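You operate a simulated robot arm through the tools that you are given. There is no shell and no other tool. Be economical: measure what you need, move in short steps, check, and stop when the job is done.

The job below is to be done with a simulated two-armed robot. You get a single attempt, and the scene is never put back.

Task
Pick up the blue pliers with one hand, pass it to the other hand and put it on the green mat.

It is judged by the outcome, as a careful person would: the job done as asked, and still so three seconds after it is handed in. It fails if anything else is knocked over, pushed out of place, dropped, spilled or broken.

Robot
Two 7-joint arms with two-finger parallel grippers on one trunk, on a base that drives. Base frame: it is fixed to the floor where the robot stands at the start and does not move with it; the origin is under the middle of the robot, x ahead of it, y to its left, z up; the surface under the hand at the start is at about z = 0.84. Units: m, degrees, N and s.
The left shoulder is at the start at [-0.092, 0.119, 0.825], the right one opposite. With the tool pointing down near the work surface each hand reaches from about 0.1 to 0.56 m from the robot's upright axis, wherever it stands, measured 20 degrees to its own side. Places, roughly: green mat [0.4, -1.8, 0.8]. Payload 3.43 kg a hand.
The tool frame of a hand sits at the grasp point between the pads (the TCP): z along the fingers, y along the line on which they close. The tips reach 0.03 m beyond it. The gripper opens to 0.094 m. The fingers are 0.028 m wide and 0.01 m thick; the gripper's body (0.05 by 0.096 m) begins 0.055 m behind the TCP.
Orientation is that of the tool frame in the base frame, as a unit quaternion [x, y, z, w]. With the fingers straight down and closing along the base's y, the tool's x points along the base's -x, its y along +y and its z along -z.

Tools
- The arms move only by the tool jog_arm. It takes "left_targets", "right_targets" or both (then of equal length, played together; a hand with none holds still); each is a list of rows, each a list of 6 numbers: the shift along the tool's x, y, z in units of 250 mm (1.0 is 250 mm), then the turn, a rotation vector about the tool's x, y, z in units of 120 degrees (1.0 is 120 degrees). In form: [[x, y, z, wx, wy, wz], ...]. A call has 1 to 12 rows; each row is the pose to reach, as a shift and turn from the pose commanded when the call began, along the tool's axes at that moment. "left_grip" and "right_grip" are, for a hand that has rows, the closure, from 0 (fully open) to 1 (shut), set as the call begins (left out, the last holds). A call with a number of a shift or a turn outside -1 to 1 is refused whole. Each row takes 0.2 s and may step no farther than 0.05 m and 8.6 degrees from the row before; otherwise, or with a gripper value out of range, the whole call is refused. A pose out of reach is approached as far as the arm can. The call stops where the force on the tool passes 40 N (or 10 N more than at its start, if that is more) or the arm is blocked; 0.2 s more then pass. The fingers move at their own pace (about 0.153 m/s each) and stop on an object; they squeeze with about 32 N. The grip force told is the motor's: it shows also when the fingers shut on nothing. Time passes only in rows, and 0.2 s behind the last, so rows that repeat a pose let the fingers close. It gives the time, the measured TCP pose, the force on the tool (base axes), the opening and the grip force at its end, in the units of the frame above (readings bear some noise), with the torque about the TCP (base axes, N m) and any sound that the robot's microphone picked up.
- Cameras (640 x 400 px; columns grow to the right, rows downward): "scene" is now at [0.0228, -0.0231, 1.5243]; the picture's right is [-0.31, -0.95, 0.00], its down [-0.79, 0.26, -0.55] and it looks along [0.52, -0.17, -0.83] (base axes); focal length 256 px, centre (320, 200). "left" rides on the left gripper at [0.076, -0.014, -0.102] in its tool frame; the picture's right is [0.18, 0.98, 0.00], its down [-0.75, 0.14, -0.64] and it looks along [-0.63, 0.12, 0.77] (tool axes); focal length 243 px, centre (320, 200). "right" rides on the right gripper at [0.076, 0.014, -0.102] in its tool frame; the picture's right is [-0.18, 0.98, 0.00], its down [-0.75, -0.14, -0.64] and it looks along [-0.63, -0.12, 0.77] (tool axes); focal length 243 px, centre (320, 200). There is no depth. A picture from a camera that has moved, and an enlarged one, comes with that camera's place and axes in the base frame and with its lens.
- grab_frame(camera): a new picture of that camera. The clock stands still meanwhile.
- lift_body(by): slides the trunk up (or, below 0, down) by that many m; the arms and the scene camera ride with it, the base frame stays. It gives what a move gives, with no picture.
- steer(legs): drives the robot by 1 to 6 legs, each [ahead, left, turn to the left] in m, m and degrees, along the robot's own axes; the way and the turn of a leg run together, so that a leg with both is an arc; at most 1.5 m and 180 degrees a leg. The arms and the cameras ride along, it lands a little off, and it stops where it bumps. It gives what a move gives.
- head_to(pan, tilt): turns the head with the scene camera to pan (to the left, within 143 degrees either way) and tilt (down, from -29 to 69), counted from straight ahead of the robot. It gives what a move gives.
- zoom(camera, box): a new picture of the part [left, top, right, bottom] of that camera's present view, enlarged. The clock stands still meanwhile.
- close_job(): hands the job in; it is judged then, once.

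Work in short steps. Places have to be worked out from the pictures, the camera data and where the tool is seen: move nearer, look again, correct. Check each grasp and each placing, and mend what went wrong. You have 120 turns and 92 pictures in all, those below and enlarged ones among them. Open the grippers and draw the arms clear of the work before you hand the job in, unless the task says otherwise; then end with one line.

The tools are called after ">>>" as a command line: name --argument value ..., lists and objects as JSON in quotes. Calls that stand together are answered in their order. jog_arm: Moves the arms, as the interface text tells. Its arguments: {"type":"object","properties":{"left_targets":{"type":"array"},"left_grip":{"type":"number"},"right_targets":{"type":"array"},"right_grip":{"type":"number"}},"required":[]} The other tools are called the same way: lift_body (by) slides the trunk up or down; steer (legs) drives the base; head_to (pan, tilt) turns the head that bears the scene camera; grab_frame (camera) takes a picture; zoom (camera, box) takes an enlarged picture of a part of a camera's view; close_job () hands the job in.

At the start:

```text
time: 0.0
left_eef_pos: [0.2928, 0.0525, 1.0844]
left_ee_rot: [0.0, 1.0, 0.0, 0.0]
left_wrist_force: [-0.2, -0.1, -1.3]
left_torque: [0.0, 0.01, 0.0]
left_grip_width: 0.0941
left_grip_force: 0.0
right_eef_pos: [0.3258, -0.1624, 1.103]
right_ee_rot: [0.0, 1.0, 0.0, 0.0]
right_wrist_force: [0.3, -0.5, -0.6]
right_torque: [0.01, 0.01, 0.0]
right_grip_width: 0.094
right_grip_force: 0.0
trunk travel left (down, up): [-0.25, 0.085]
robot x, y, heading: [0.0025, 0.0006, -0.0]
head pan, tilt: [-18.0, 56.5]
```

scene: 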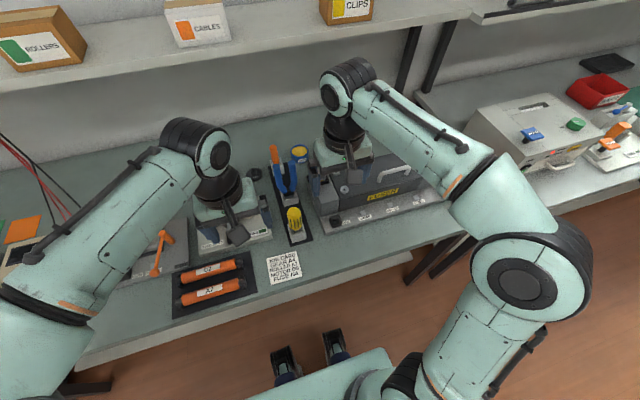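
right: 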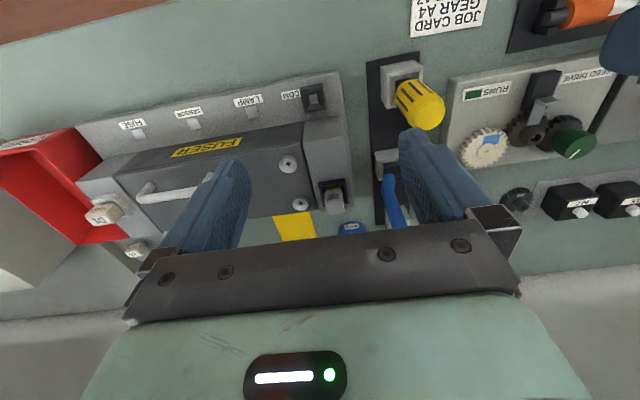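
left: 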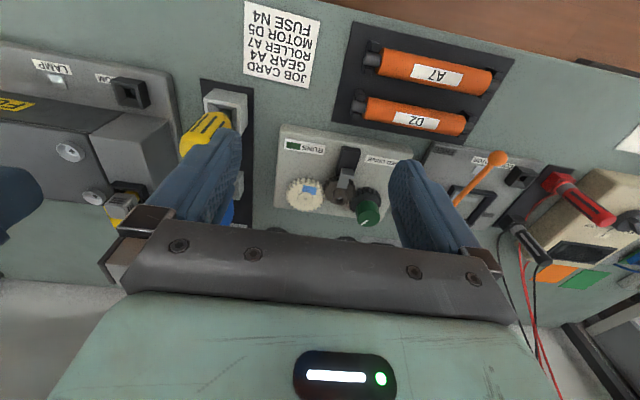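

The blue pliers seem to be in a rack near scene pixel (285,175). I enlarge that part.

>>> zoom --camera "scene" --box '[230, 120, 350, 260]'

>>> zoom --camera "scene" --box '[440, 20, 640, 200]'

```text
2.86 times, centred on (290, 190) of scene
camera zoom: at [0.0228, -0.0231, 1.5243], right [-0.31, -0.95, 0.0], down [-0.79, 0.26, -0.55], along [0.52, -0.17, -0.83], focal length 732 px, centre (406, 229)
```

zoom: 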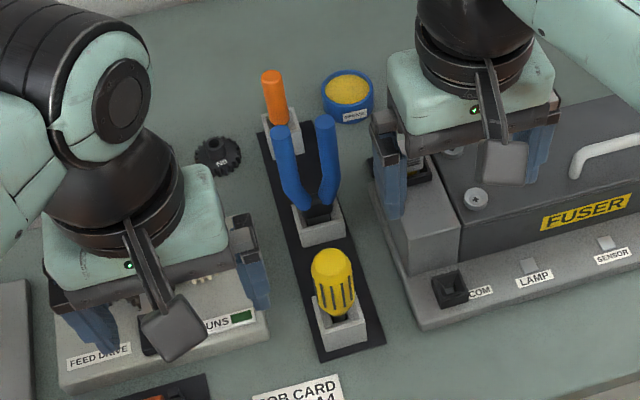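

```text
2.22 times, centred on (540, 110) of scene
camera zoom: at [0.0228, -0.0231, 1.5243], right [-0.31, -0.95, 0.0], down [-0.79, 0.26, -0.55], along [0.52, -0.17, -0.83], focal length 569 px, centre (-169, 400)
```

zoom: 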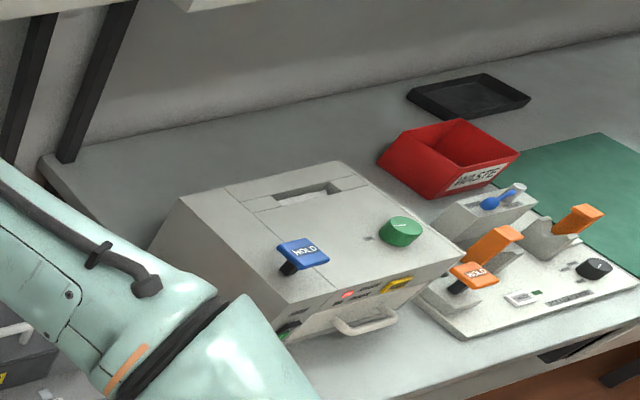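

The pliers stand upright, handles up and spread along y, in a holder at about (0.46, -0.07), with handle tops near z 1.03. I move the right hand aside and bring the left hand up behind the pliers to look.

>>> jog_arm --left_targets '[[-0.067, -0.11, -0.05, 0, 0, 0], [-0.134, -0.22, -0.1, 0, 0, 0], [-0.2, -0.33, -0.15, 0, 0, 0], [-0.268, -0.45, -0.2, 0, 0, 0]]' --right_targets '[[0, -0.15, -0.05, 0, 0, 0], [0, -0.3, -0.1, 0, 0, 0], [0, -0.45, -0.1, 0, 0, 0], [0, -0.6, -0.1, 0, 0, 0]]'

>>> grab_frame --camera "left"

>>> grab_frame --camera "scene"

```text
time: 1.0
left_eef_pos: [0.3595, -0.0622, 1.1323]
left_ee_rot: [-0.001, 1.0, 0.001, -0.001]
left_wrist_force: [-0.2, -0.3, -0.7]
left_torque: [0.0, 0.02, -0.02]
left_grip_width: 0.0941
left_grip_force: 0.1
right_eef_pos: [0.3259, -0.3135, 1.1281]
right_ee_rot: [-0.001, 1.0, 0.001, 0.0]
right_wrist_force: [1.0, -0.1, -0.4]
right_torque: [0.02, 0.01, -0.01]
right_grip_width: 0.0939
right_grip_force: 0.1
trunk travel left (down, up): [-0.25, 0.085]
robot x, y, heading: [0.0006, -0.0036, 0.1]
head pan, tilt: [-18.0, 56.5]
```

```text
86 pictures are left
camera left: at [0.2844, -0.0769, 1.2351], right [-0.18, 0.98, 0.0], down [0.75, 0.14, 0.64], along [0.63, 0.12, -0.77], focal length 243 px, centre (320, 200)
```

left: 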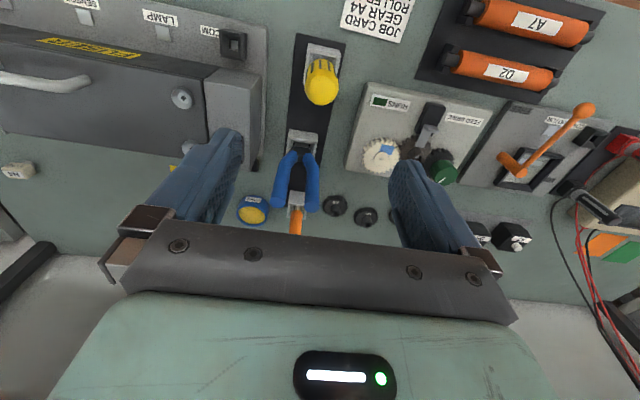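

```text
85 pictures are left
camera scene: at [0.0236, -0.0253, 1.5243], right [-0.31, -0.95, 0.0], down [-0.79, 0.26, -0.55], along [0.52, -0.17, -0.83], focal length 256 px, centre (320, 200)
```

scene: 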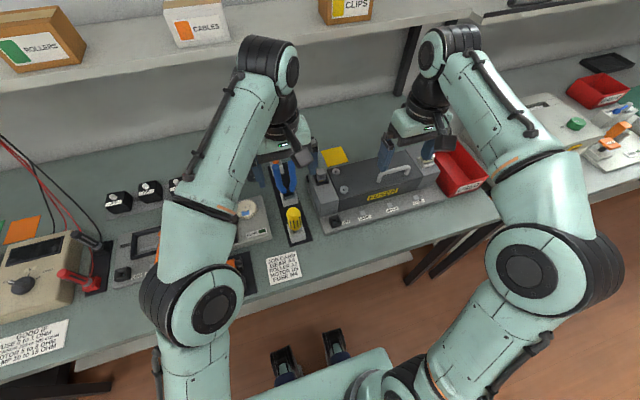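

The pliers are visible between the fingers. I enlarge them.

>>> zoom --camera "left" --box '[240, 110, 360, 240]'

```text
3.08 times, centred on (300, 175) of left
camera zoom: at [0.2844, -0.0769, 1.2351], right [-0.18, 0.98, 0.0], down [0.75, 0.14, 0.64], along [0.63, 0.12, -0.77], focal length 746 px, centre (382, 277)
```

zoom: 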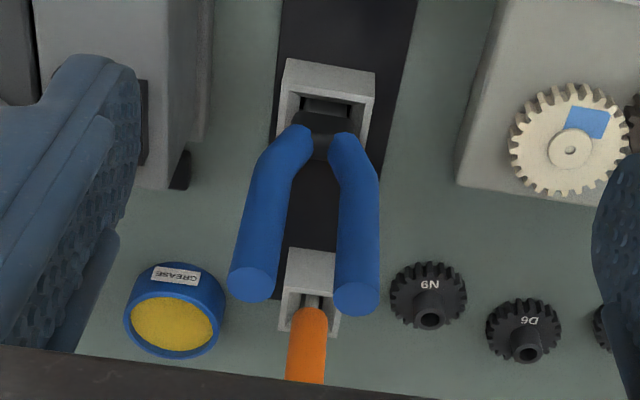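

Triangulation puts the handle tops at about (0.470, -0.071, 1.02), with an outer width of about 0.055. I move the left hand right above them.

>>> jog_arm --left_targets '[[-0.145, -0.012, 0.03, 0, 0, 0], [-0.29, -0.024, 0.08, 0, 0, 0], [-0.434, -0.035, 0.13, 0, 0, 0]]'

>>> grab_frame --camera "left"

>>> zoom --camera "scene" --box '[230, 120, 350, 260]'

```text
time: 1.8
left_eef_pos: [0.4173, -0.0504, 1.0887]
left_ee_rot: [-0.001, 1.0, 0.0, 0.0]
left_wrist_force: [-0.4, 0.2, -0.6]
left_torque: [0.01, 0.02, 0.02]
left_grip_width: 0.0938
left_grip_force: 0.1
left hand out of reach, approached as far as the arm can: row 1, 2, 3
right_eef_pos: [0.3266, -0.3111, 1.1272]
right_ee_rot: [0.0, 1.0, 0.001, 0.0]
right_wrist_force: [-0.5, -0.5, -0.1]
right_torque: [-0.03, 0.01, 0.0]
right_grip_width: 0.0939
right_grip_force: 0.0
trunk travel left (down, up): [-0.25, 0.085]
robot x, y, heading: [0.0026, 0.0022, 0.0]
head pan, tilt: [-18.0, 56.5]
```

```text
83 pictures are left
camera left: at [0.3413, -0.0662, 1.1914], right [-0.18, 0.98, 0.0], down [0.75, 0.14, 0.64], along [0.63, 0.12, -0.77], focal length 243 px, centre (320, 200)
```

left: 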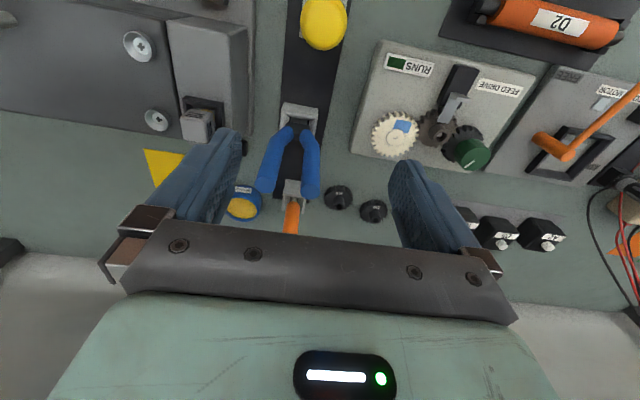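

```text
2.86 times, centred on (290, 190) of scene
camera zoom: at [0.0242, -0.0233, 1.5243], right [-0.31, -0.95, 0.0], down [-0.79, 0.26, -0.55], along [0.52, -0.17, -0.83], focal length 732 px, centre (406, 229)
```

zoom: 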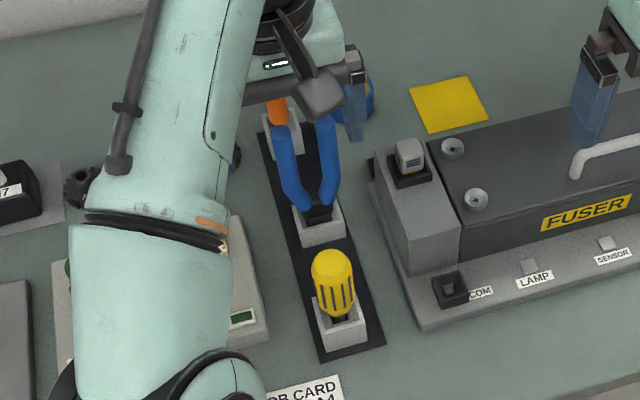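

The left hand can't reach that far across from here. I pull it back and drive the robot 0.2 m to the right, so the pliers lie on the left arm's own side.

>>> jog_arm --left_targets '[[0.15, 0.05, -0.1, 0, 0, 0], [0.3, 0.15, -0.16, 0, 0, 0], [0.45, 0.3, -0.16, 0, 0, 0]]'

>>> steer --legs '[[0, -0.2, 0]]'

>>> grab_frame --camera "scene"

```text
refused: row 3 steps farther than a row can; nothing moved
```

```text
time: 4.2
left_eef_pos: [0.4163, -0.2508, 1.09]
left_ee_rot: [0.0, 1.0, -0.001, 0.0]
left_wrist_force: [0.3, -0.4, 0.3]
left_torque: [0.0, 0.01, 0.01]
left_grip_width: 0.094
left_grip_force: 0.0
right_eef_pos: [0.3253, -0.5117, 1.1278]
right_ee_rot: [0.0, 1.0, 0.0, 0.0]
right_wrist_force: [-0.7, 0.1, 0.0]
right_torque: [0.03, -0.01, 0.02]
right_grip_width: 0.0939
right_grip_force: 0.0
trunk travel left (down, up): [-0.25, 0.085]
robot x, y, heading: [0.0016, -0.1987, -0.0]
head pan, tilt: [-18.0, 56.5]
```

```text
81 pictures are left
camera scene: at [0.0228, -0.2234, 1.5243], right [-0.31, -0.95, 0.0], down [-0.79, 0.26, -0.55], along [0.52, -0.17, -0.83], focal length 256 px, centre (320, 200)
```

scene: 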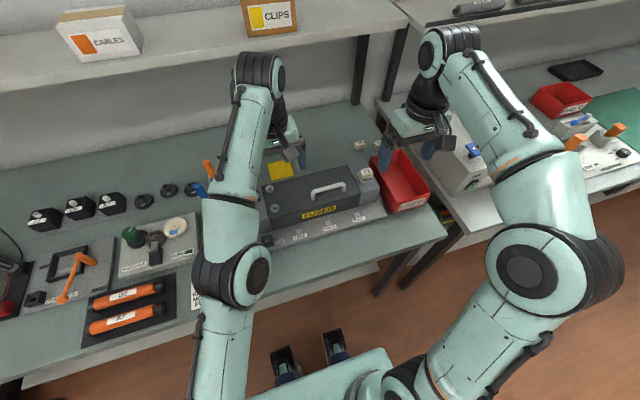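

The drive went fine and nothing was touched. Now I move the left hand over the pliers from this side.

>>> jog_arm --left_targets '[[0, 0.18, -0.05, 0, 0, 0], [-0.03, 0.36, -0.06, 0, 0, 0], [-0.1, 0.54, -0.06, 0, 0, 0], [-0.17, 0.68, -0.04, 0, 0, 0], [-0.207, 0.72, 0, 0, 0, 0]]'

>>> grab_frame --camera "left"

>>> zoom --camera "scene" --box '[150, 100, 310, 240]'

```text
time: 5.4
left_eef_pos: [0.4632, -0.0709, 1.087]
left_ee_rot: [0.0, 1.0, -0.001, 0.0]
left_wrist_force: [0.5, 0.0, 0.9]
left_torque: [0.04, 0.01, 0.02]
left_grip_width: 0.0941
left_grip_force: 0.1
left hand out of reach, approached as far as the arm can: row 5
right_eef_pos: [0.3252, -0.5121, 1.1288]
right_ee_rot: [-0.001, 1.0, -0.001, -0.001]
right_wrist_force: [-0.6, -0.9, 0.5]
right_torque: [0.0, -0.05, -0.03]
right_grip_width: 0.0943
right_grip_force: 0.1
trunk travel left (down, up): [-0.25, 0.085]
robot x, y, heading: [0.0007, -0.198, -0.0]
head pan, tilt: [-18.0, 56.5]
```

```text
80 pictures are left
camera left: at [0.3881, -0.0856, 1.1891], right [-0.18, 0.98, 0.0], down [0.75, 0.14, 0.64], along [0.63, 0.12, -0.77], focal length 243 px, centre (320, 200)
```

left: 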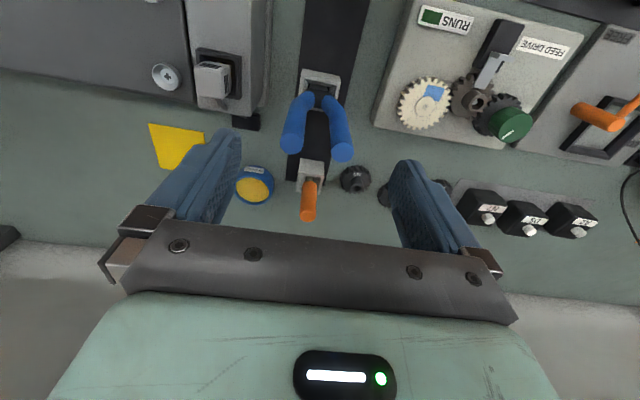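

```text
2.86 times, centred on (230, 170) of scene
camera zoom: at [0.022, -0.2227, 1.5243], right [-0.31, -0.95, 0.0], down [-0.79, 0.26, -0.55], along [0.53, -0.17, -0.83], focal length 732 px, centre (577, 286)
```

zoom: 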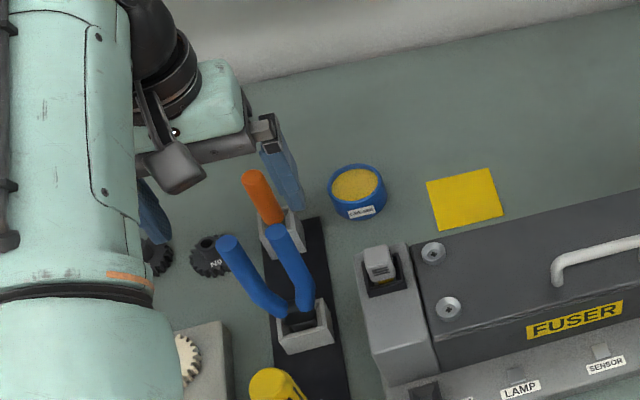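

The handle tops now work out at about (0.478, -0.070, 1.01), which is between the open fingers. I lower the hand around them and let x creep forward.

>>> jog_arm --left_targets '[[0, 0, 0.12, 0, 0, 0], [-0.03, 0, 0.22, 0, 0, 0], [-0.035, 0, 0.3, 0, 0, 0], [-0.035, 0, 0.34, 0, 0, 0]]'

>>> grab_frame --camera "left"

>>> zoom --camera "scene" --box '[150, 100, 310, 240]'

```text
time: 6.4
left_eef_pos: [0.473, -0.0714, 1.0018]
left_ee_rot: [0.0, 1.0, 0.001, 0.001]
left_wrist_force: [0.1, 0.0, 0.3]
left_torque: [0.01, 0.02, -0.01]
left_grip_width: 0.0941
left_grip_force: 0.2
right_eef_pos: [0.3255, -0.5119, 1.1285]
right_ee_rot: [0.0, 1.0, 0.001, 0.0]
right_wrist_force: [-1.0, 0.5, 0.4]
right_torque: [0.01, -0.02, 0.02]
right_grip_width: 0.094
right_grip_force: 0.0
trunk travel left (down, up): [-0.25, 0.085]
robot x, y, heading: [0.0035, -0.1996, 0.3]
head pan, tilt: [-18.0, 56.5]
```

```text
78 pictures are left
camera left: at [0.397, -0.0864, 1.1038], right [-0.18, 0.98, 0.0], down [0.75, 0.14, 0.64], along [0.63, 0.12, -0.77], focal length 243 px, centre (320, 200)
```

left: 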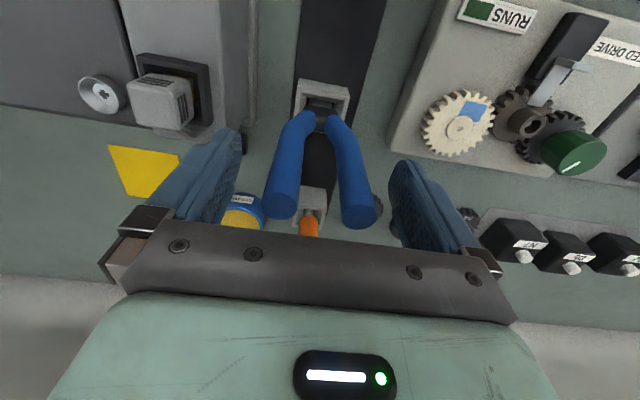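

```text
2.86 times, centred on (230, 170) of scene
camera zoom: at [0.023, -0.2231, 1.5243], right [-0.31, -0.95, 0.0], down [-0.79, 0.26, -0.55], along [0.52, -0.17, -0.83], focal length 732 px, centre (577, 286)
```

zoom: 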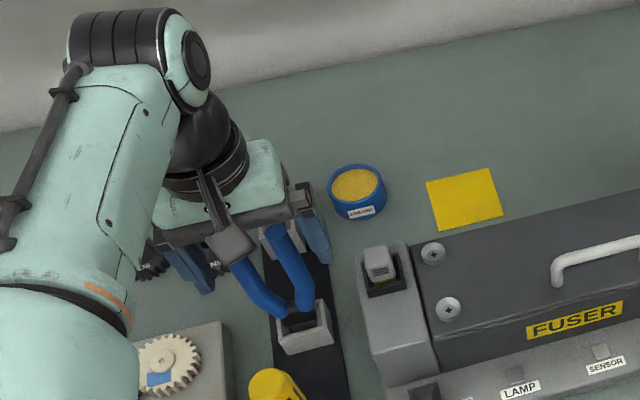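

The fingers straddle the handles and the tops sit near the TCP. I go 1 cm lower and 5 mm forward, then close.

>>> jog_arm --left_targets '[[-0.02, 0, 0.04, 0, 0, 0], [-0.02, 0, 0.04, 0, 0, 0]]'

>>> jog_arm --left_targets '[[0, 0, 0, 0, 0, 0], [0, 0, 0, 0, 0, 0], [0, 0, 0, 0, 0, 0], [0, 0, 0, 0, 0, 0]]' --left_grip 1

>>> grab_frame --camera "left"

```text
time: 7.0
left_eef_pos: [0.4778, -0.0707, 0.9915]
left_ee_rot: [0.0, 1.0, 0.0, -0.001]
left_wrist_force: [-0.3, 0.3, 0.3]
left_torque: [0.02, -0.01, -0.01]
left_grip_width: 0.0941
left_grip_force: 0.1
right_eef_pos: [0.3252, -0.514, 1.1281]
right_ee_rot: [0.0, 1.0, 0.001, 0.0]
right_wrist_force: [-0.1, -0.9, -0.8]
right_torque: [0.0, 0.02, 0.0]
right_grip_width: 0.0942
right_grip_force: 0.0
trunk travel left (down, up): [-0.25, 0.085]
robot x, y, heading: [0.0051, -0.2002, -0.1]
head pan, tilt: [-18.0, 56.5]
```

```text
time: 8.0
left_eef_pos: [0.4763, -0.0713, 0.9926]
left_ee_rot: [0.001, 1.0, 0.0, 0.0]
left_wrist_force: [0.4, 0.8, 0.8]
left_torque: [0.1, -0.07, 0.01]
left_grip_width: 0.0607
left_grip_force: 32.1
right_eef_pos: [0.3252, -0.5126, 1.1287]
right_ee_rot: [0.0, 1.0, 0.0, 0.0]
right_wrist_force: [-0.6, 0.6, 0.1]
right_torque: [0.04, 0.03, 0.0]
right_grip_width: 0.0938
right_grip_force: 0.1
trunk travel left (down, up): [-0.25, 0.085]
robot x, y, heading: [0.0011, -0.2003, 0.1]
head pan, tilt: [-18.0, 56.5]
```

```text
76 pictures are left
camera left: at [0.4019, -0.0862, 1.0938], right [-0.18, 0.98, 0.0], down [0.75, 0.14, 0.64], along [0.63, 0.12, -0.77], focal length 243 px, centre (320, 200)
```

left: 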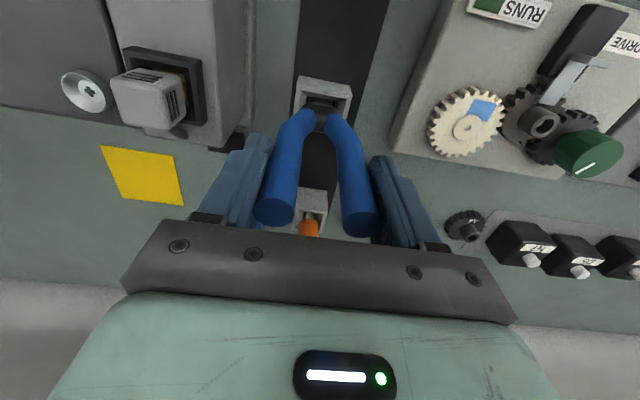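

Both handles are held at a width of 61 mm with 32 N. I lift straight up.

>>> jog_arm --left_targets '[[0, 0, -0.06, 0, 0, 0], [0, 0, -0.12, 0, 0, 0], [0, 0, -0.18, 0, 0, 0], [0, 0, -0.24, 0, 0, 0]]'

>>> grab_frame --camera "left"

>>> zoom --camera "scene" --box '[150, 100, 310, 240]'

```text
time: 9.0
left_eef_pos: [0.4773, -0.0716, 1.0513]
left_ee_rot: [0.0, 1.0, 0.001, 0.0]
left_wrist_force: [0.2, -0.3, -1.2]
left_torque: [-0.02, 0.01, 0.01]
left_grip_width: 0.0604
left_grip_force: 32.7
right_eef_pos: [0.3262, -0.5118, 1.1286]
right_ee_rot: [0.001, 1.0, 0.0, 0.0]
right_wrist_force: [0.1, -0.4, -0.4]
right_torque: [-0.02, 0.03, -0.01]
right_grip_width: 0.094
right_grip_force: 0.1
trunk travel left (down, up): [-0.25, 0.085]
robot x, y, heading: [-0.0016, -0.2032, -0.0]
head pan, tilt: [-18.0, 56.5]
```

```text
75 pictures are left
camera left: at [0.4017, -0.0865, 1.1539], right [-0.18, 0.98, 0.0], down [0.75, 0.14, 0.64], along [0.63, 0.12, -0.77], focal length 243 px, centre (320, 200)
```

left: 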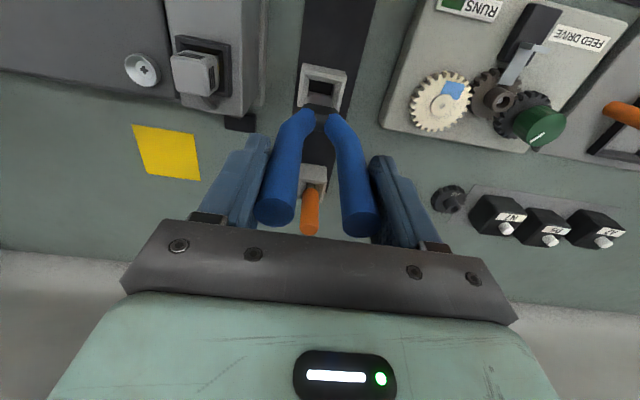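

```text
2.86 times, centred on (230, 170) of scene
camera zoom: at [0.0231, -0.2232, 1.5243], right [-0.31, -0.95, 0.0], down [-0.79, 0.26, -0.55], along [0.52, -0.17, -0.83], focal length 732 px, centre (577, 286)
```

zoom: 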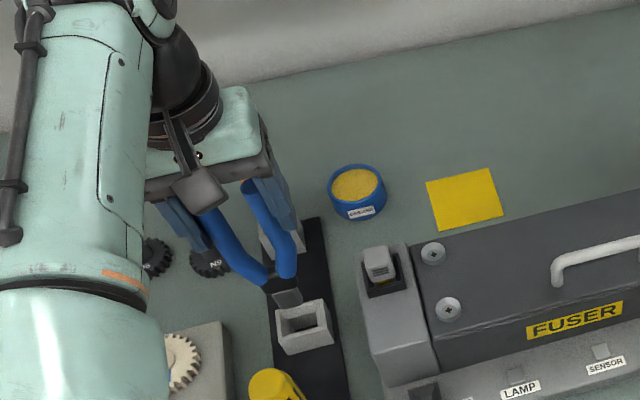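

The pliers are nearly out of the holder and held firmly. I raise the trunk 0.08 m to clear everything.

>>> lift_body --by 0.08

>>> grab_frame --camera "scene"

```text
time: 10.2
left_eef_pos: [0.4771, -0.0709, 1.1314]
left_ee_rot: [0.0, 1.0, 0.0, -0.001]
left_wrist_force: [-0.3, -1.0, -2.5]
left_torque: [-0.02, -0.02, -0.01]
left_grip_width: 0.0608
left_grip_force: 32.1
right_eef_pos: [0.3244, -0.5125, 1.2081]
right_ee_rot: [0.0, 1.0, 0.0, 0.0]
right_wrist_force: [-0.1, -0.4, -0.6]
right_torque: [0.01, -0.03, 0.03]
right_grip_width: 0.094
right_grip_force: 0.1
trunk travel left (down, up): [-0.33, 0.005]
robot x, y, heading: [-0.0012, -0.2018, 0.0]
head pan, tilt: [-18.0, 56.5]
```

```text
73 pictures are left
camera scene: at [0.0211, -0.223, 1.6098], right [-0.31, -0.95, 0.0], down [-0.79, 0.26, -0.55], along [0.53, -0.17, -0.83], focal length 256 px, centre (320, 200)
```

scene: 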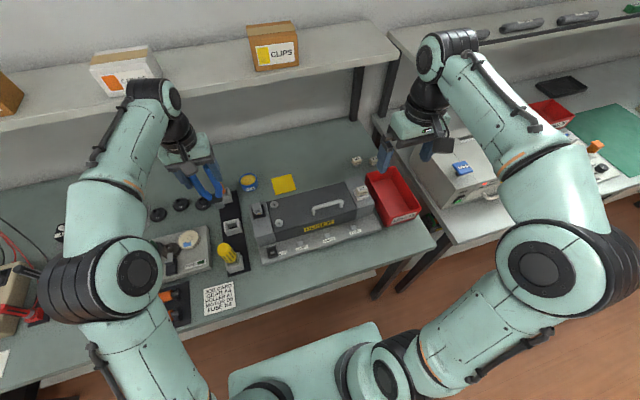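

The pliers hang free. Next I pull the left hand back and up while pitching the fingers forward to horizontal, so the right hand can take the pliers from above.

>>> jog_arm --left_targets '[[0.043, 0, -0.04, 0, -0.068, 0], [0.086, 0, -0.08, 0, -0.136, 0], [0.129, 0, -0.12, 0, -0.204, 0], [0.172, 0, -0.16, 0, -0.272, 0], [0.215, 0, -0.2, 0, -0.34, 0], [0.258, 0, -0.24, 0, -0.408, 0]]'

>>> grab_frame --camera "scene"

```text
time: 11.6
left_eef_pos: [0.4121, -0.0724, 1.1918]
left_ee_rot: [-0.001, 0.91, 0.0, 0.415]
left_wrist_force: [0.3, 0.6, -2.1]
left_torque: [-0.01, 0.09, 0.02]
left_grip_width: 0.0607
left_grip_force: 32.0
right_eef_pos: [0.3251, -0.5113, 1.208]
right_ee_rot: [0.0, 1.0, 0.0, 0.0]
right_wrist_force: [0.3, -0.5, 0.0]
right_torque: [0.01, -0.04, 0.04]
right_grip_width: 0.0941
right_grip_force: 0.1
trunk travel left (down, up): [-0.33, 0.005]
robot x, y, heading: [0.0019, -0.1963, 0.2]
head pan, tilt: [-18.0, 56.5]
```

```text
72 pictures are left
camera scene: at [0.0212, -0.2228, 1.6098], right [-0.31, -0.95, 0.0], down [-0.79, 0.26, -0.55], along [0.53, -0.17, -0.83], focal length 256 px, centre (320, 200)
```

scene: 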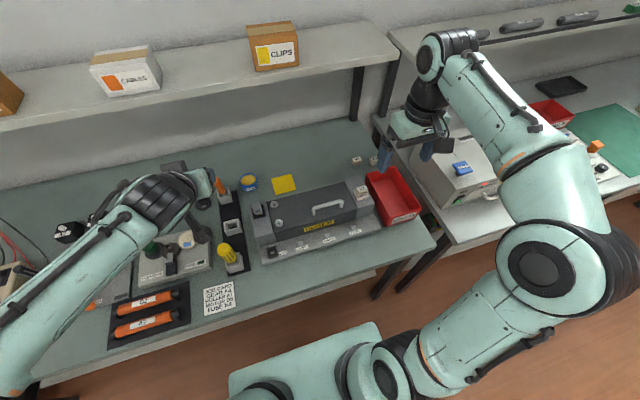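

That works. I finish the pitch to horizontal and come back a little further.

>>> jog_arm --left_targets '[[0.012, 0, -0.034, 0, -0.057, 0], [0.024, 0, -0.068, 0, -0.114, 0], [0.036, 0, -0.102, 0, -0.171, 0], [0.048, 0, -0.136, 0, -0.228, 0], [0.06, 0, -0.17, 0, -0.285, 0], [0.07, 0, -0.204, 0, -0.342, 0]]'

```text
time: 12.9
left_eef_pos: [0.3664, -0.073, 1.214]
left_ee_rot: [0.0, 0.707, 0.0, 0.708]
left_wrist_force: [0.2, -0.1, -2.0]
left_torque: [-0.02, 0.13, 0.02]
left_grip_width: 0.0605
left_grip_force: 32.0
right_eef_pos: [0.3269, -0.5119, 1.2077]
right_ee_rot: [0.0, 1.0, 0.001, -0.001]
right_wrist_force: [-0.7, 0.1, -0.8]
right_torque: [-0.01, -0.05, 0.01]
right_grip_width: 0.0939
right_grip_force: 0.1
trunk travel left (down, up): [-0.33, 0.005]
robot x, y, heading: [0.0018, -0.2002, -0.2]
head pan, tilt: [-18.0, 56.5]
```

Horizontal now. I yaw the left hand 45° to the right and bring it towards the middle. The right hand turns by the same yaw and rises.

>>> jog_arm --left_targets '[[0, -0.045, -0.044, 0.0625, 0, 0], [0, -0.09, -0.088, 0.125, 0, 0], [0, -0.135, -0.132, 0.1875, 0, 0], [0, -0.18, -0.176, 0.25, 0, 0], [0, -0.225, -0.22, 0.3125, 0, 0], [0, -0.268, -0.264, 0.375, 0, 0]]' --right_targets '[[0, 0, -0.06, 0, 0, 0.0625], [0, 0, -0.12, 0, 0, 0.125], [0, 0, -0.18, 0, 0, 0.1875], [0, 0, -0.24, 0, 0, 0.25], [0, 0, -0.3, 0, 0, 0.3125], [0, 0, -0.36, 0, 0, 0.375]]'

>>> grab_frame --camera "scene"

>>> grab_frame --camera "left"

```text
time: 14.3
left_eef_pos: [0.3042, -0.1372, 1.2178]
left_ee_rot: [0.271, 0.653, -0.271, 0.653]
left_wrist_force: [0.3, 0.2, -2.8]
left_torque: [0.09, 0.09, -0.01]
left_grip_width: 0.0604
left_grip_force: 31.9
left hand out of reach, approached as far as the arm can: row 1, 2, 3, 4, 5, 6
right_eef_pos: [0.3257, -0.5113, 1.2985]
right_ee_rot: [0.383, 0.924, -0.001, 0.0]
right_wrist_force: [0.3, -0.4, 0.0]
right_torque: [0.0, 0.0, -0.01]
right_grip_width: 0.0938
right_grip_force: 0.0
trunk travel left (down, up): [-0.33, 0.005]
robot x, y, heading: [-0.0037, -0.2037, 0.1]
head pan, tilt: [-18.0, 56.5]
```

```text
71 pictures are left
camera scene: at [0.0223, -0.2224, 1.6099], right [-0.31, -0.95, 0.0], down [-0.79, 0.26, -0.55], along [0.52, -0.17, -0.83], focal length 256 px, centre (320, 200)
```

scene: 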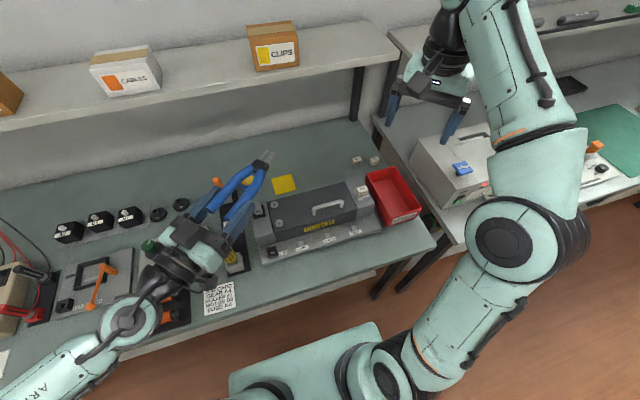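

```text
70 pictures are left
camera left: at [0.2224, -0.0746, 1.1409], right [0.7, 0.69, -0.18], down [-0.35, 0.55, 0.75], along [0.62, -0.46, 0.63], focal length 243 px, centre (320, 200)
```

left: 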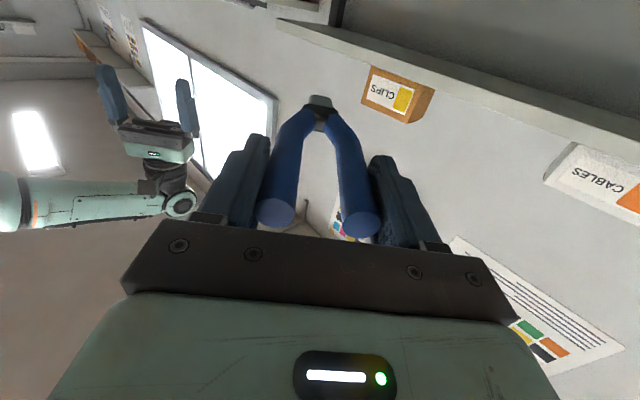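

The pliers are held flat and point forward-right. I enlarge the view to locate the pivot.

>>> zoom --camera "scene" --box '[160, 120, 300, 280]'

```text
2.50 times, centred on (230, 200) of scene
camera zoom: at [0.0223, -0.2224, 1.6099], right [-0.31, -0.95, 0.0], down [-0.79, 0.26, -0.55], along [0.52, -0.17, -0.83], focal length 640 px, centre (545, 200)
```

zoom: 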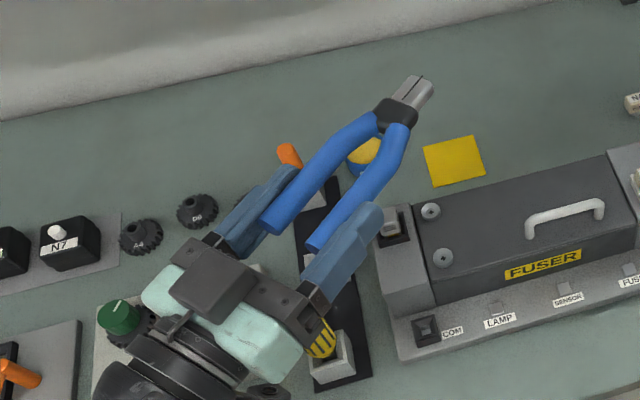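

The pliers run exactly along the left tool axis: pivot about 0.11 ahead of the left TCP, jaw tip 0.15 ahead. The right hand will grip the handles about 0.072 ahead of the left TCP, at (0.355, -0.188). I move it above there, keeping height.

>>> jog_arm --right_targets '[[0.104, 0.125, 0, 0, 0, 0], [0.208, 0.249, 0, 0, 0, 0], [0.312, 0.374, 0, 0, 0, 0], [0.416, 0.499, 0, 0, 0, 0], [0.52, 0.623, 0, 0, 0, 0], [0.624, 0.748, 0, 0, 0, 0], [0.728, 0.873, 0, 0, 0, 0], [0.832, 0.997, 0, 0, 0, 0]]'

>>> grab_frame --camera "scene"

>>> grab_frame --camera "right"

```text
time: 16.1
left_eef_pos: [0.3031, -0.1406, 1.2173]
left_ee_rot: [0.273, 0.654, -0.27, 0.652]
left_wrist_force: [1.0, -1.0, -1.7]
left_torque: [0.08, 0.09, 0.03]
left_grip_width: 0.0605
left_grip_force: 32.3
right_eef_pos: [0.3531, -0.2209, 1.2981]
right_ee_rot: [0.382, 0.924, 0.004, 0.001]
right_wrist_force: [1.3, -1.1, 0.3]
right_torque: [0.07, 0.02, 0.01]
right_grip_width: 0.0941
right_grip_force: 0.0
right hand out of reach, approached as far as the arm can: row 8
trunk travel left (down, up): [-0.33, 0.005]
robot x, y, heading: [-0.0043, -0.2009, -0.2]
head pan, tilt: [-18.0, 56.5]
```

```text
68 pictures are left
camera scene: at [0.0227, -0.2263, 1.6098], right [-0.31, -0.95, 0.0], down [-0.79, 0.26, -0.55], along [0.52, -0.17, -0.83], focal length 256 px, centre (320, 200)
```

scene: 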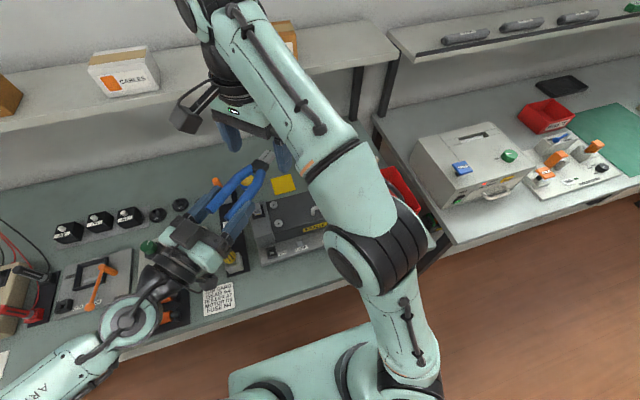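

```text
67 pictures are left
camera right: at [0.3081, -0.1573, 1.3999], right [0.82, 0.57, 0.0], down [0.43, -0.64, 0.64], along [0.37, -0.53, -0.77], focal length 243 px, centre (320, 200)
```

right: 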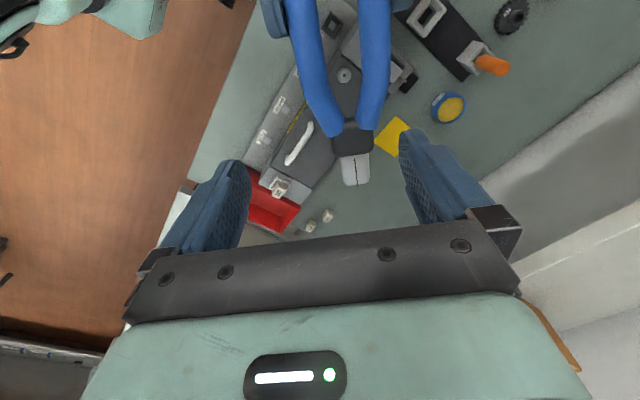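

The right hand is at its reach limit at this height. The left hand will instead come down 6 cm and back towards the robot a little.

>>> jog_arm --left_targets '[[0.12, -0.06, 0, 0, 0, 0], [0.24, -0.113, 0, 0, 0, 0]]'

```text
time: 16.8
left_eef_pos: [0.3294, -0.1506, 1.1888]
left_ee_rot: [0.27, 0.654, -0.27, 0.653]
left_wrist_force: [0.2, 0.2, -2.3]
left_torque: [0.1, 0.08, -0.03]
left_grip_width: 0.0604
left_grip_force: 32.1
left hand out of reach, approached as far as the arm can: row 1, 2
right_eef_pos: [0.3528, -0.2191, 1.2976]
right_ee_rot: [0.382, 0.924, 0.001, 0.001]
right_wrist_force: [-0.4, -0.4, 0.7]
right_torque: [-0.03, 0.02, -0.01]
right_grip_width: 0.0941
right_grip_force: 0.0
trunk travel left (down, up): [-0.33, 0.005]
robot x, y, heading: [-0.0012, -0.2022, 0.2]
head pan, tilt: [-18.0, 56.5]
```

The left arm settled at (0.329, -0.151, 1.189) with the same attitude. The new grip spot is (0.380, -0.202), and the right hand lowers towards a point above it.

>>> jog_arm --right_targets '[[-0.014, 0.05, 0.066, 0, 0, 0], [-0.028, 0.124, 0.132, 0, 0, 0]]'

>>> grab_frame --camera "right"

```text
time: 17.4
left_eef_pos: [0.3285, -0.149, 1.1882]
left_ee_rot: [0.271, 0.653, -0.271, 0.653]
left_wrist_force: [0.6, -0.1, -1.9]
left_torque: [0.12, 0.08, -0.04]
left_grip_width: 0.0604
left_grip_force: 32.2
right_eef_pos: [0.3799, -0.2012, 1.2662]
right_ee_rot: [0.382, 0.924, -0.001, -0.001]
right_wrist_force: [0.2, 0.9, 0.0]
right_torque: [0.04, 0.0, 0.0]
right_grip_width: 0.0938
right_grip_force: 0.1
trunk travel left (down, up): [-0.33, 0.005]
robot x, y, heading: [0.0014, -0.1966, 0.1]
head pan, tilt: [-18.0, 56.5]
```

```text
66 pictures are left
camera right: at [0.3354, -0.1369, 1.3675], right [0.83, 0.56, 0.0], down [0.43, -0.63, 0.64], along [0.36, -0.53, -0.77], focal length 243 px, centre (320, 200)
```

right: 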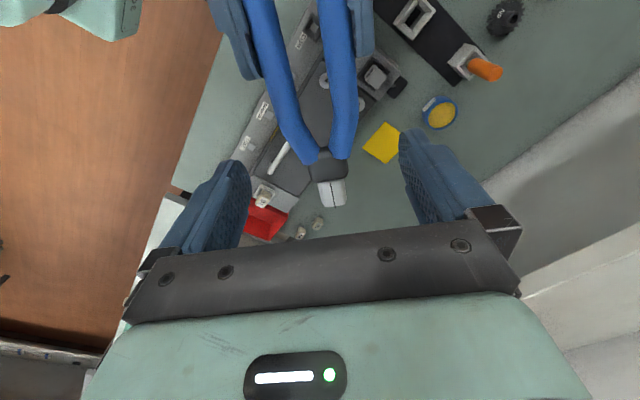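

The right hand is right above the grip spot, centred within 3 mm. I descend until the TCP is 18 mm above the pliers' mid-plane.

>>> jog_arm --right_targets '[[0, -0.005, 0.08, 0, 0, 0], [0, -0.01, 0.16, 0, 0, 0], [0, -0.01, 0.236, 0, 0, 0]]'

>>> grab_frame --camera "right"

>>> grab_frame --camera "left"

```text
time: 18.1
left_eef_pos: [0.3286, -0.1499, 1.1886]
left_ee_rot: [0.27, 0.653, -0.27, 0.654]
left_wrist_force: [-0.3, -0.1, -1.5]
left_torque: [0.08, 0.09, -0.03]
left_grip_width: 0.0604
left_grip_force: 31.7
right_eef_pos: [0.3785, -0.204, 1.2055]
right_ee_rot: [0.382, 0.924, 0.001, 0.001]
right_wrist_force: [-0.5, -0.4, -0.3]
right_torque: [0.03, -0.01, 0.03]
right_grip_width: 0.0942
right_grip_force: 0.1
trunk travel left (down, up): [-0.33, 0.005]
robot x, y, heading: [-0.0007, -0.2005, 0.0]
head pan, tilt: [-18.0, 56.5]
```

```text
65 pictures are left
camera right: at [0.3331, -0.14, 1.3084], right [0.82, 0.57, 0.0], down [0.43, -0.63, 0.64], along [0.36, -0.53, -0.77], focal length 243 px, centre (320, 200)
```

right: 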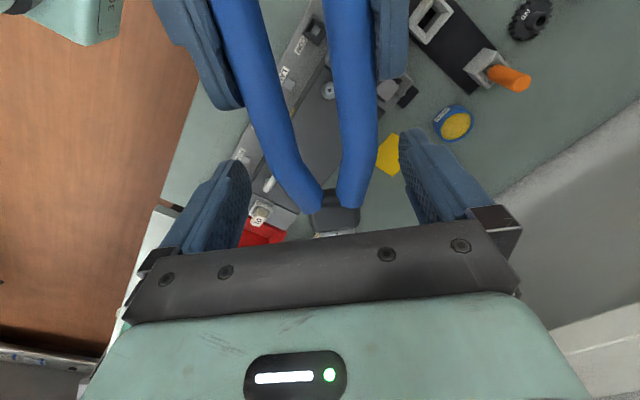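

```text
64 pictures are left
camera left: at [0.246, -0.0883, 1.1118], right [0.7, 0.69, -0.18], down [-0.35, 0.55, 0.75], along [0.63, -0.46, 0.63], focal length 243 px, centre (320, 200)
```

left: 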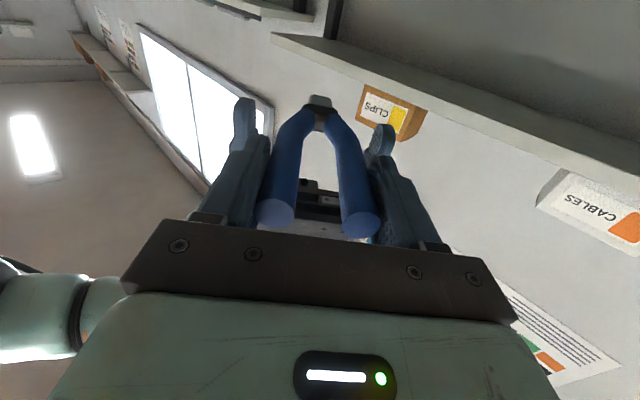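

The fingers straddle the handles, but a bit too near the bend towards the pivot. I shift 12 mm towards the straight handle part and close the right gripper.

>>> jog_arm --right_targets '[[0.048, 0, 0, 0, 0, 0], [0.048, 0, 0, 0, 0, 0]]'

>>> jog_arm --right_targets '[[0, 0, 0, 0, 0, 0], [0, 0, 0, 0, 0, 0], [0, 0, 0, 0, 0, 0], [0, 0, 0, 0, 0, 0]]' --right_grip 1

>>> grab_frame --camera "right"

```text
time: 18.8
left_eef_pos: [0.3277, -0.1502, 1.1879]
left_ee_rot: [0.271, 0.653, -0.271, 0.653]
left_wrist_force: [0.4, 0.3, -2.3]
left_torque: [0.11, 0.08, 0.01]
left_grip_width: 0.0606
left_grip_force: 32.3
right_eef_pos: [0.3684, -0.1959, 1.2062]
right_ee_rot: [0.383, 0.924, 0.001, 0.0]
right_wrist_force: [0.3, -0.2, -0.6]
right_torque: [-0.02, -0.01, 0.04]
right_grip_width: 0.0941
right_grip_force: 0.0
trunk travel left (down, up): [-0.33, 0.005]
robot x, y, heading: [0.0006, -0.1979, -0.3]
head pan, tilt: [-18.0, 56.5]
```

```text
time: 19.8
left_eef_pos: [0.3262, -0.1508, 1.1882]
left_ee_rot: [0.274, 0.652, -0.272, 0.652]
left_wrist_force: [-16.0, -11.0, 2.1]
left_torque: [-0.09, -0.12, -0.67]
left_grip_width: 0.0606
left_grip_force: 32.0
right_eef_pos: [0.3692, -0.1959, 1.2062]
right_ee_rot: [0.382, 0.924, 0.002, 0.001]
right_wrist_force: [15.2, 10.3, -1.2]
right_torque: [0.21, -0.22, -0.47]
right_grip_width: 0.0602
right_grip_force: 32.0
trunk travel left (down, up): [-0.33, 0.005]
robot x, y, heading: [-0.0012, -0.2049, 0.1]
head pan, tilt: [-18.0, 56.5]
```

```text
63 pictures are left
camera right: at [0.325, -0.1313, 1.3086], right [0.83, 0.56, 0.0], down [0.43, -0.63, 0.64], along [0.36, -0.53, -0.77], focal length 243 px, centre (320, 200)
```

right: 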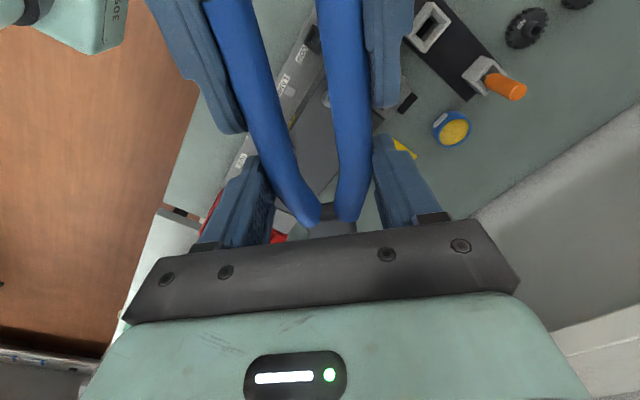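

Both hands hold the pliers. There is an 18 N sideways strain between them, so I ease the right hand a few mm along its closing line.

>>> jog_arm --right_targets '[[0, 0.012, 0, 0, 0, 0], [0, 0.012, 0, 0, 0, 0]]'

```text
time: 20.4
left_eef_pos: [0.3283, -0.1496, 1.1879]
left_ee_rot: [0.271, 0.654, -0.271, 0.652]
left_wrist_force: [-11.5, -5.4, 0.3]
left_torque: [0.14, 0.12, -1.13]
left_grip_width: 0.0607
left_grip_force: 32.0
right_eef_pos: [0.3708, -0.1941, 1.2061]
right_ee_rot: [0.383, 0.924, 0.0, 0.001]
right_wrist_force: [10.9, 5.4, -0.2]
right_torque: [-0.1, -0.31, 0.42]
right_grip_width: 0.0605
right_grip_force: 31.9
trunk travel left (down, up): [-0.33, 0.005]
robot x, y, heading: [0.0013, -0.2004, 0.2]
head pan, tilt: [-18.0, 56.5]
```

The strain is lower. Now I open the left gripper in place, with the right hand holding.

>>> jog_arm --left_targets '[[0, 0, 0, 0, 0, 0], [0, 0, 0, 0, 0, 0], [0, 0, 0, 0, 0, 0]]' --left_grip 0

>>> grab_frame --camera "right"

>>> grab_frame --camera "left"

```text
time: 21.1
left_eef_pos: [0.3285, -0.1502, 1.1886]
left_ee_rot: [0.271, 0.653, -0.271, 0.654]
left_wrist_force: [0.1, 0.1, -0.1]
left_torque: [0.03, 0.02, -0.01]
left_grip_width: 0.094
left_grip_force: 0.1
right_eef_pos: [0.3712, -0.1941, 1.2067]
right_ee_rot: [0.382, 0.924, 0.0, 0.0]
right_wrist_force: [-0.3, 0.2, -0.7]
right_torque: [-0.02, -0.01, 0.01]
right_grip_width: 0.0607
right_grip_force: 32.2
trunk travel left (down, up): [-0.33, 0.005]
robot x, y, heading: [0.0027, -0.2021, 0.2]
head pan, tilt: [-18.0, 56.5]
```

```text
62 pictures are left
camera right: at [0.3266, -0.1298, 1.3085], right [0.83, 0.56, 0.0], down [0.43, -0.63, 0.64], along [0.36, -0.53, -0.77], focal length 243 px, centre (320, 200)
```

right: 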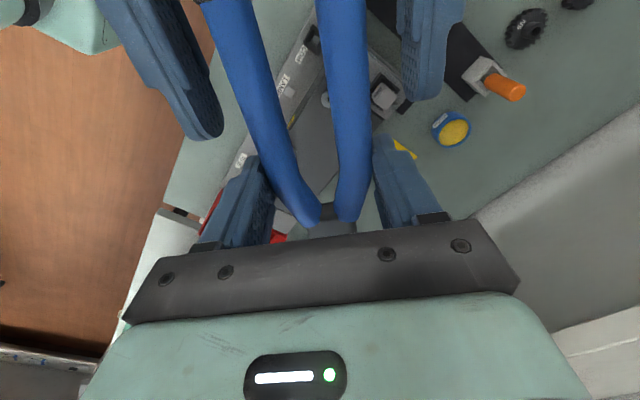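

```text
61 pictures are left
camera left: at [0.2462, -0.088, 1.1119], right [0.69, 0.69, -0.18], down [-0.35, 0.55, 0.75], along [0.63, -0.46, 0.63], focal length 243 px, centre (320, 200)
```

left: 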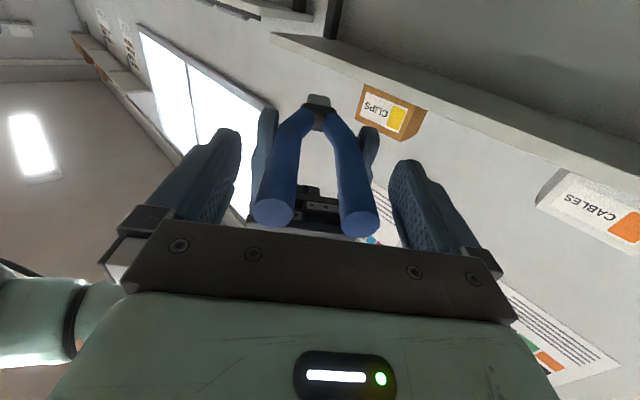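

The handover worked: the left hand is free and the right hand holds 32 N. I slide the right hand with the pliers away along the pliers' axis, out of the left fingers.

>>> jog_arm --right_targets '[[-0.15, 0, -0.02, 0, 0, 0], [-0.3, 0, -0.04, 0, 0, 0], [-0.4, -0.05, -0.06, 0, 0, 0], [-0.45, -0.2, -0.06, 0, 0, 0], [-0.45, -0.38, -0.06, 0, 0, 0]]'

>>> grab_frame --camera "scene"

```text
time: 22.4
left_eef_pos: [0.327, -0.1512, 1.1884]
left_ee_rot: [0.272, 0.653, -0.271, 0.653]
left_wrist_force: [0.2, 0.9, -0.1]
left_torque: [-0.02, 0.04, -0.02]
left_grip_width: 0.0939
left_grip_force: 0.2
right_eef_pos: [0.3801, -0.3411, 1.2222]
right_ee_rot: [0.383, 0.924, 0.0, 0.001]
right_wrist_force: [-0.4, -1.5, -2.5]
right_torque: [-0.02, 0.0, 0.01]
right_grip_width: 0.06
right_grip_force: 31.9
trunk travel left (down, up): [-0.33, 0.005]
robot x, y, heading: [-0.0032, -0.1963, -0.1]
head pan, tilt: [-18.0, 56.5]
```

```text
60 pictures are left
camera scene: at [0.0206, -0.2244, 1.6098], right [-0.31, -0.95, 0.0], down [-0.79, 0.26, -0.55], along [0.53, -0.17, -0.83], focal length 256 px, centre (320, 200)
```

scene: 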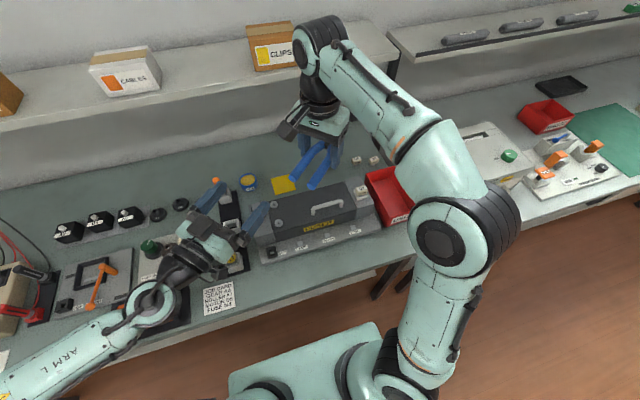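

The right hand has the pliers clear. I draw the right hand in a bit and raise the left hand before driving.

>>> jog_arm --right_targets '[[0, -0.14, -0.04, 0, 0, 0], [0, -0.28, -0.08, 0, 0, 0]]' --left_targets '[[-0.1, 0, 0, 0, 0, 0], [-0.2, 0, 0, 0, 0, 0]]'

>>> head_to --pan -70 --tilt 40

>>> grab_frame --camera "scene"

```text
time: 22.9
left_eef_pos: [0.3275, -0.1521, 1.2381]
left_ee_rot: [0.272, 0.653, -0.271, 0.653]
left_wrist_force: [0.2, 0.1, 1.3]
left_torque: [-0.01, 0.0, 0.0]
left_grip_width: 0.0941
left_grip_force: 0.0
right_eef_pos: [0.3326, -0.3903, 1.2415]
right_ee_rot: [0.383, 0.924, 0.001, 0.001]
right_wrist_force: [0.9, 0.5, -1.7]
right_torque: [0.01, 0.03, 0.04]
right_grip_width: 0.0603
right_grip_force: 31.8
trunk travel left (down, up): [-0.33, 0.005]
robot x, y, heading: [0.0002, -0.1999, -0.1]
head pan, tilt: [-18.0, 56.5]
```

```text
time: 24.1
left_eef_pos: [0.3303, -0.1509, 1.2386]
left_ee_rot: [0.271, 0.653, -0.271, 0.653]
left_wrist_force: [-0.6, -0.1, -0.6]
left_torque: [-0.01, -0.01, -0.05]
left_grip_width: 0.0942
left_grip_force: 0.1
right_eef_pos: [0.3336, -0.3877, 1.2417]
right_ee_rot: [0.382, 0.924, -0.001, 0.0]
right_wrist_force: [0.7, 0.2, -3.2]
right_torque: [-0.02, -0.05, 0.0]
right_grip_width: 0.0604
right_grip_force: 31.5
trunk travel left (down, up): [-0.33, 0.005]
robot x, y, heading: [0.0001, -0.2004, 0.1]
head pan, tilt: [-70.0, 40.0]
```

```text
59 pictures are left
camera scene: at [-0.0159, -0.2812, 1.6324], right [-0.94, -0.34, 0.0], down [-0.22, 0.6, -0.77], along [0.26, -0.72, -0.64], focal length 256 px, centre (320, 200)
```

scene: 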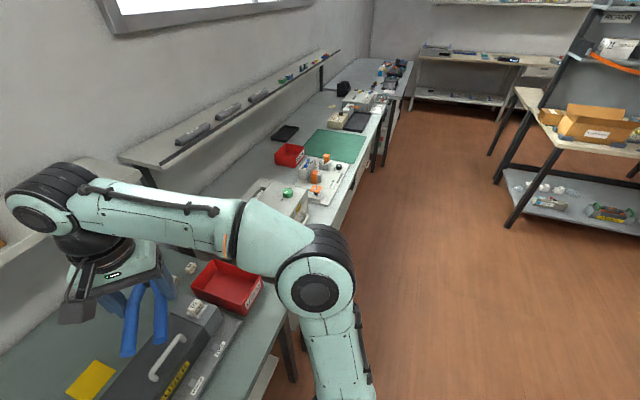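

The way along the bench is clear, and the arms are above the machines and in front of the shelves. I drive 0.7 m to the right and check.

>>> steer --legs '[[0, -0.7, 0]]'

>>> grab_frame --camera "scene"

```text
time: 27.5
left_eef_pos: [0.3264, -0.4349, 1.2385]
left_ee_rot: [0.27, 0.654, -0.269, 0.653]
left_wrist_force: [0.5, 0.2, 0.4]
left_torque: [0.01, -0.02, 0.02]
left_grip_width: 0.0938
left_grip_force: 0.1
right_eef_pos: [0.3311, -0.6732, 1.2402]
right_ee_rot: [0.382, 0.924, 0.002, 0.0]
right_wrist_force: [0.4, -0.3, -1.5]
right_torque: [0.01, -0.03, 0.0]
right_grip_width: 0.0606
right_grip_force: 32.4
trunk travel left (down, up): [-0.33, 0.005]
robot x, y, heading: [-0.004, -0.4833, 0.4]
head pan, tilt: [-70.0, 40.0]
stopped in leg 1: the robot was blocked; the commanded pose is now the measured one
```

```text
58 pictures are left
camera scene: at [-0.0179, -0.5671, 1.6323], right [-0.94, -0.35, 0.0], down [-0.22, 0.6, -0.76], along [0.27, -0.72, -0.64], focal length 256 px, centre (320, 200)
```

scene: 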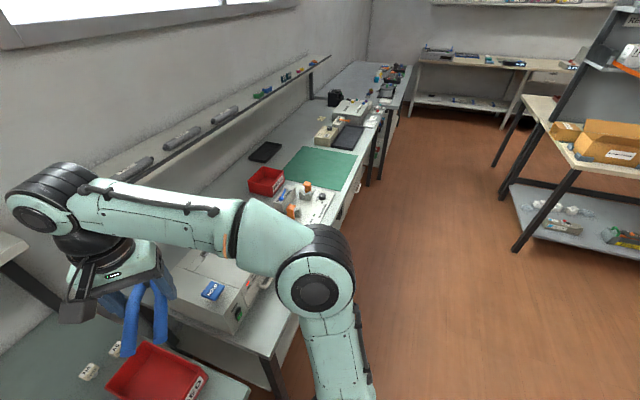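

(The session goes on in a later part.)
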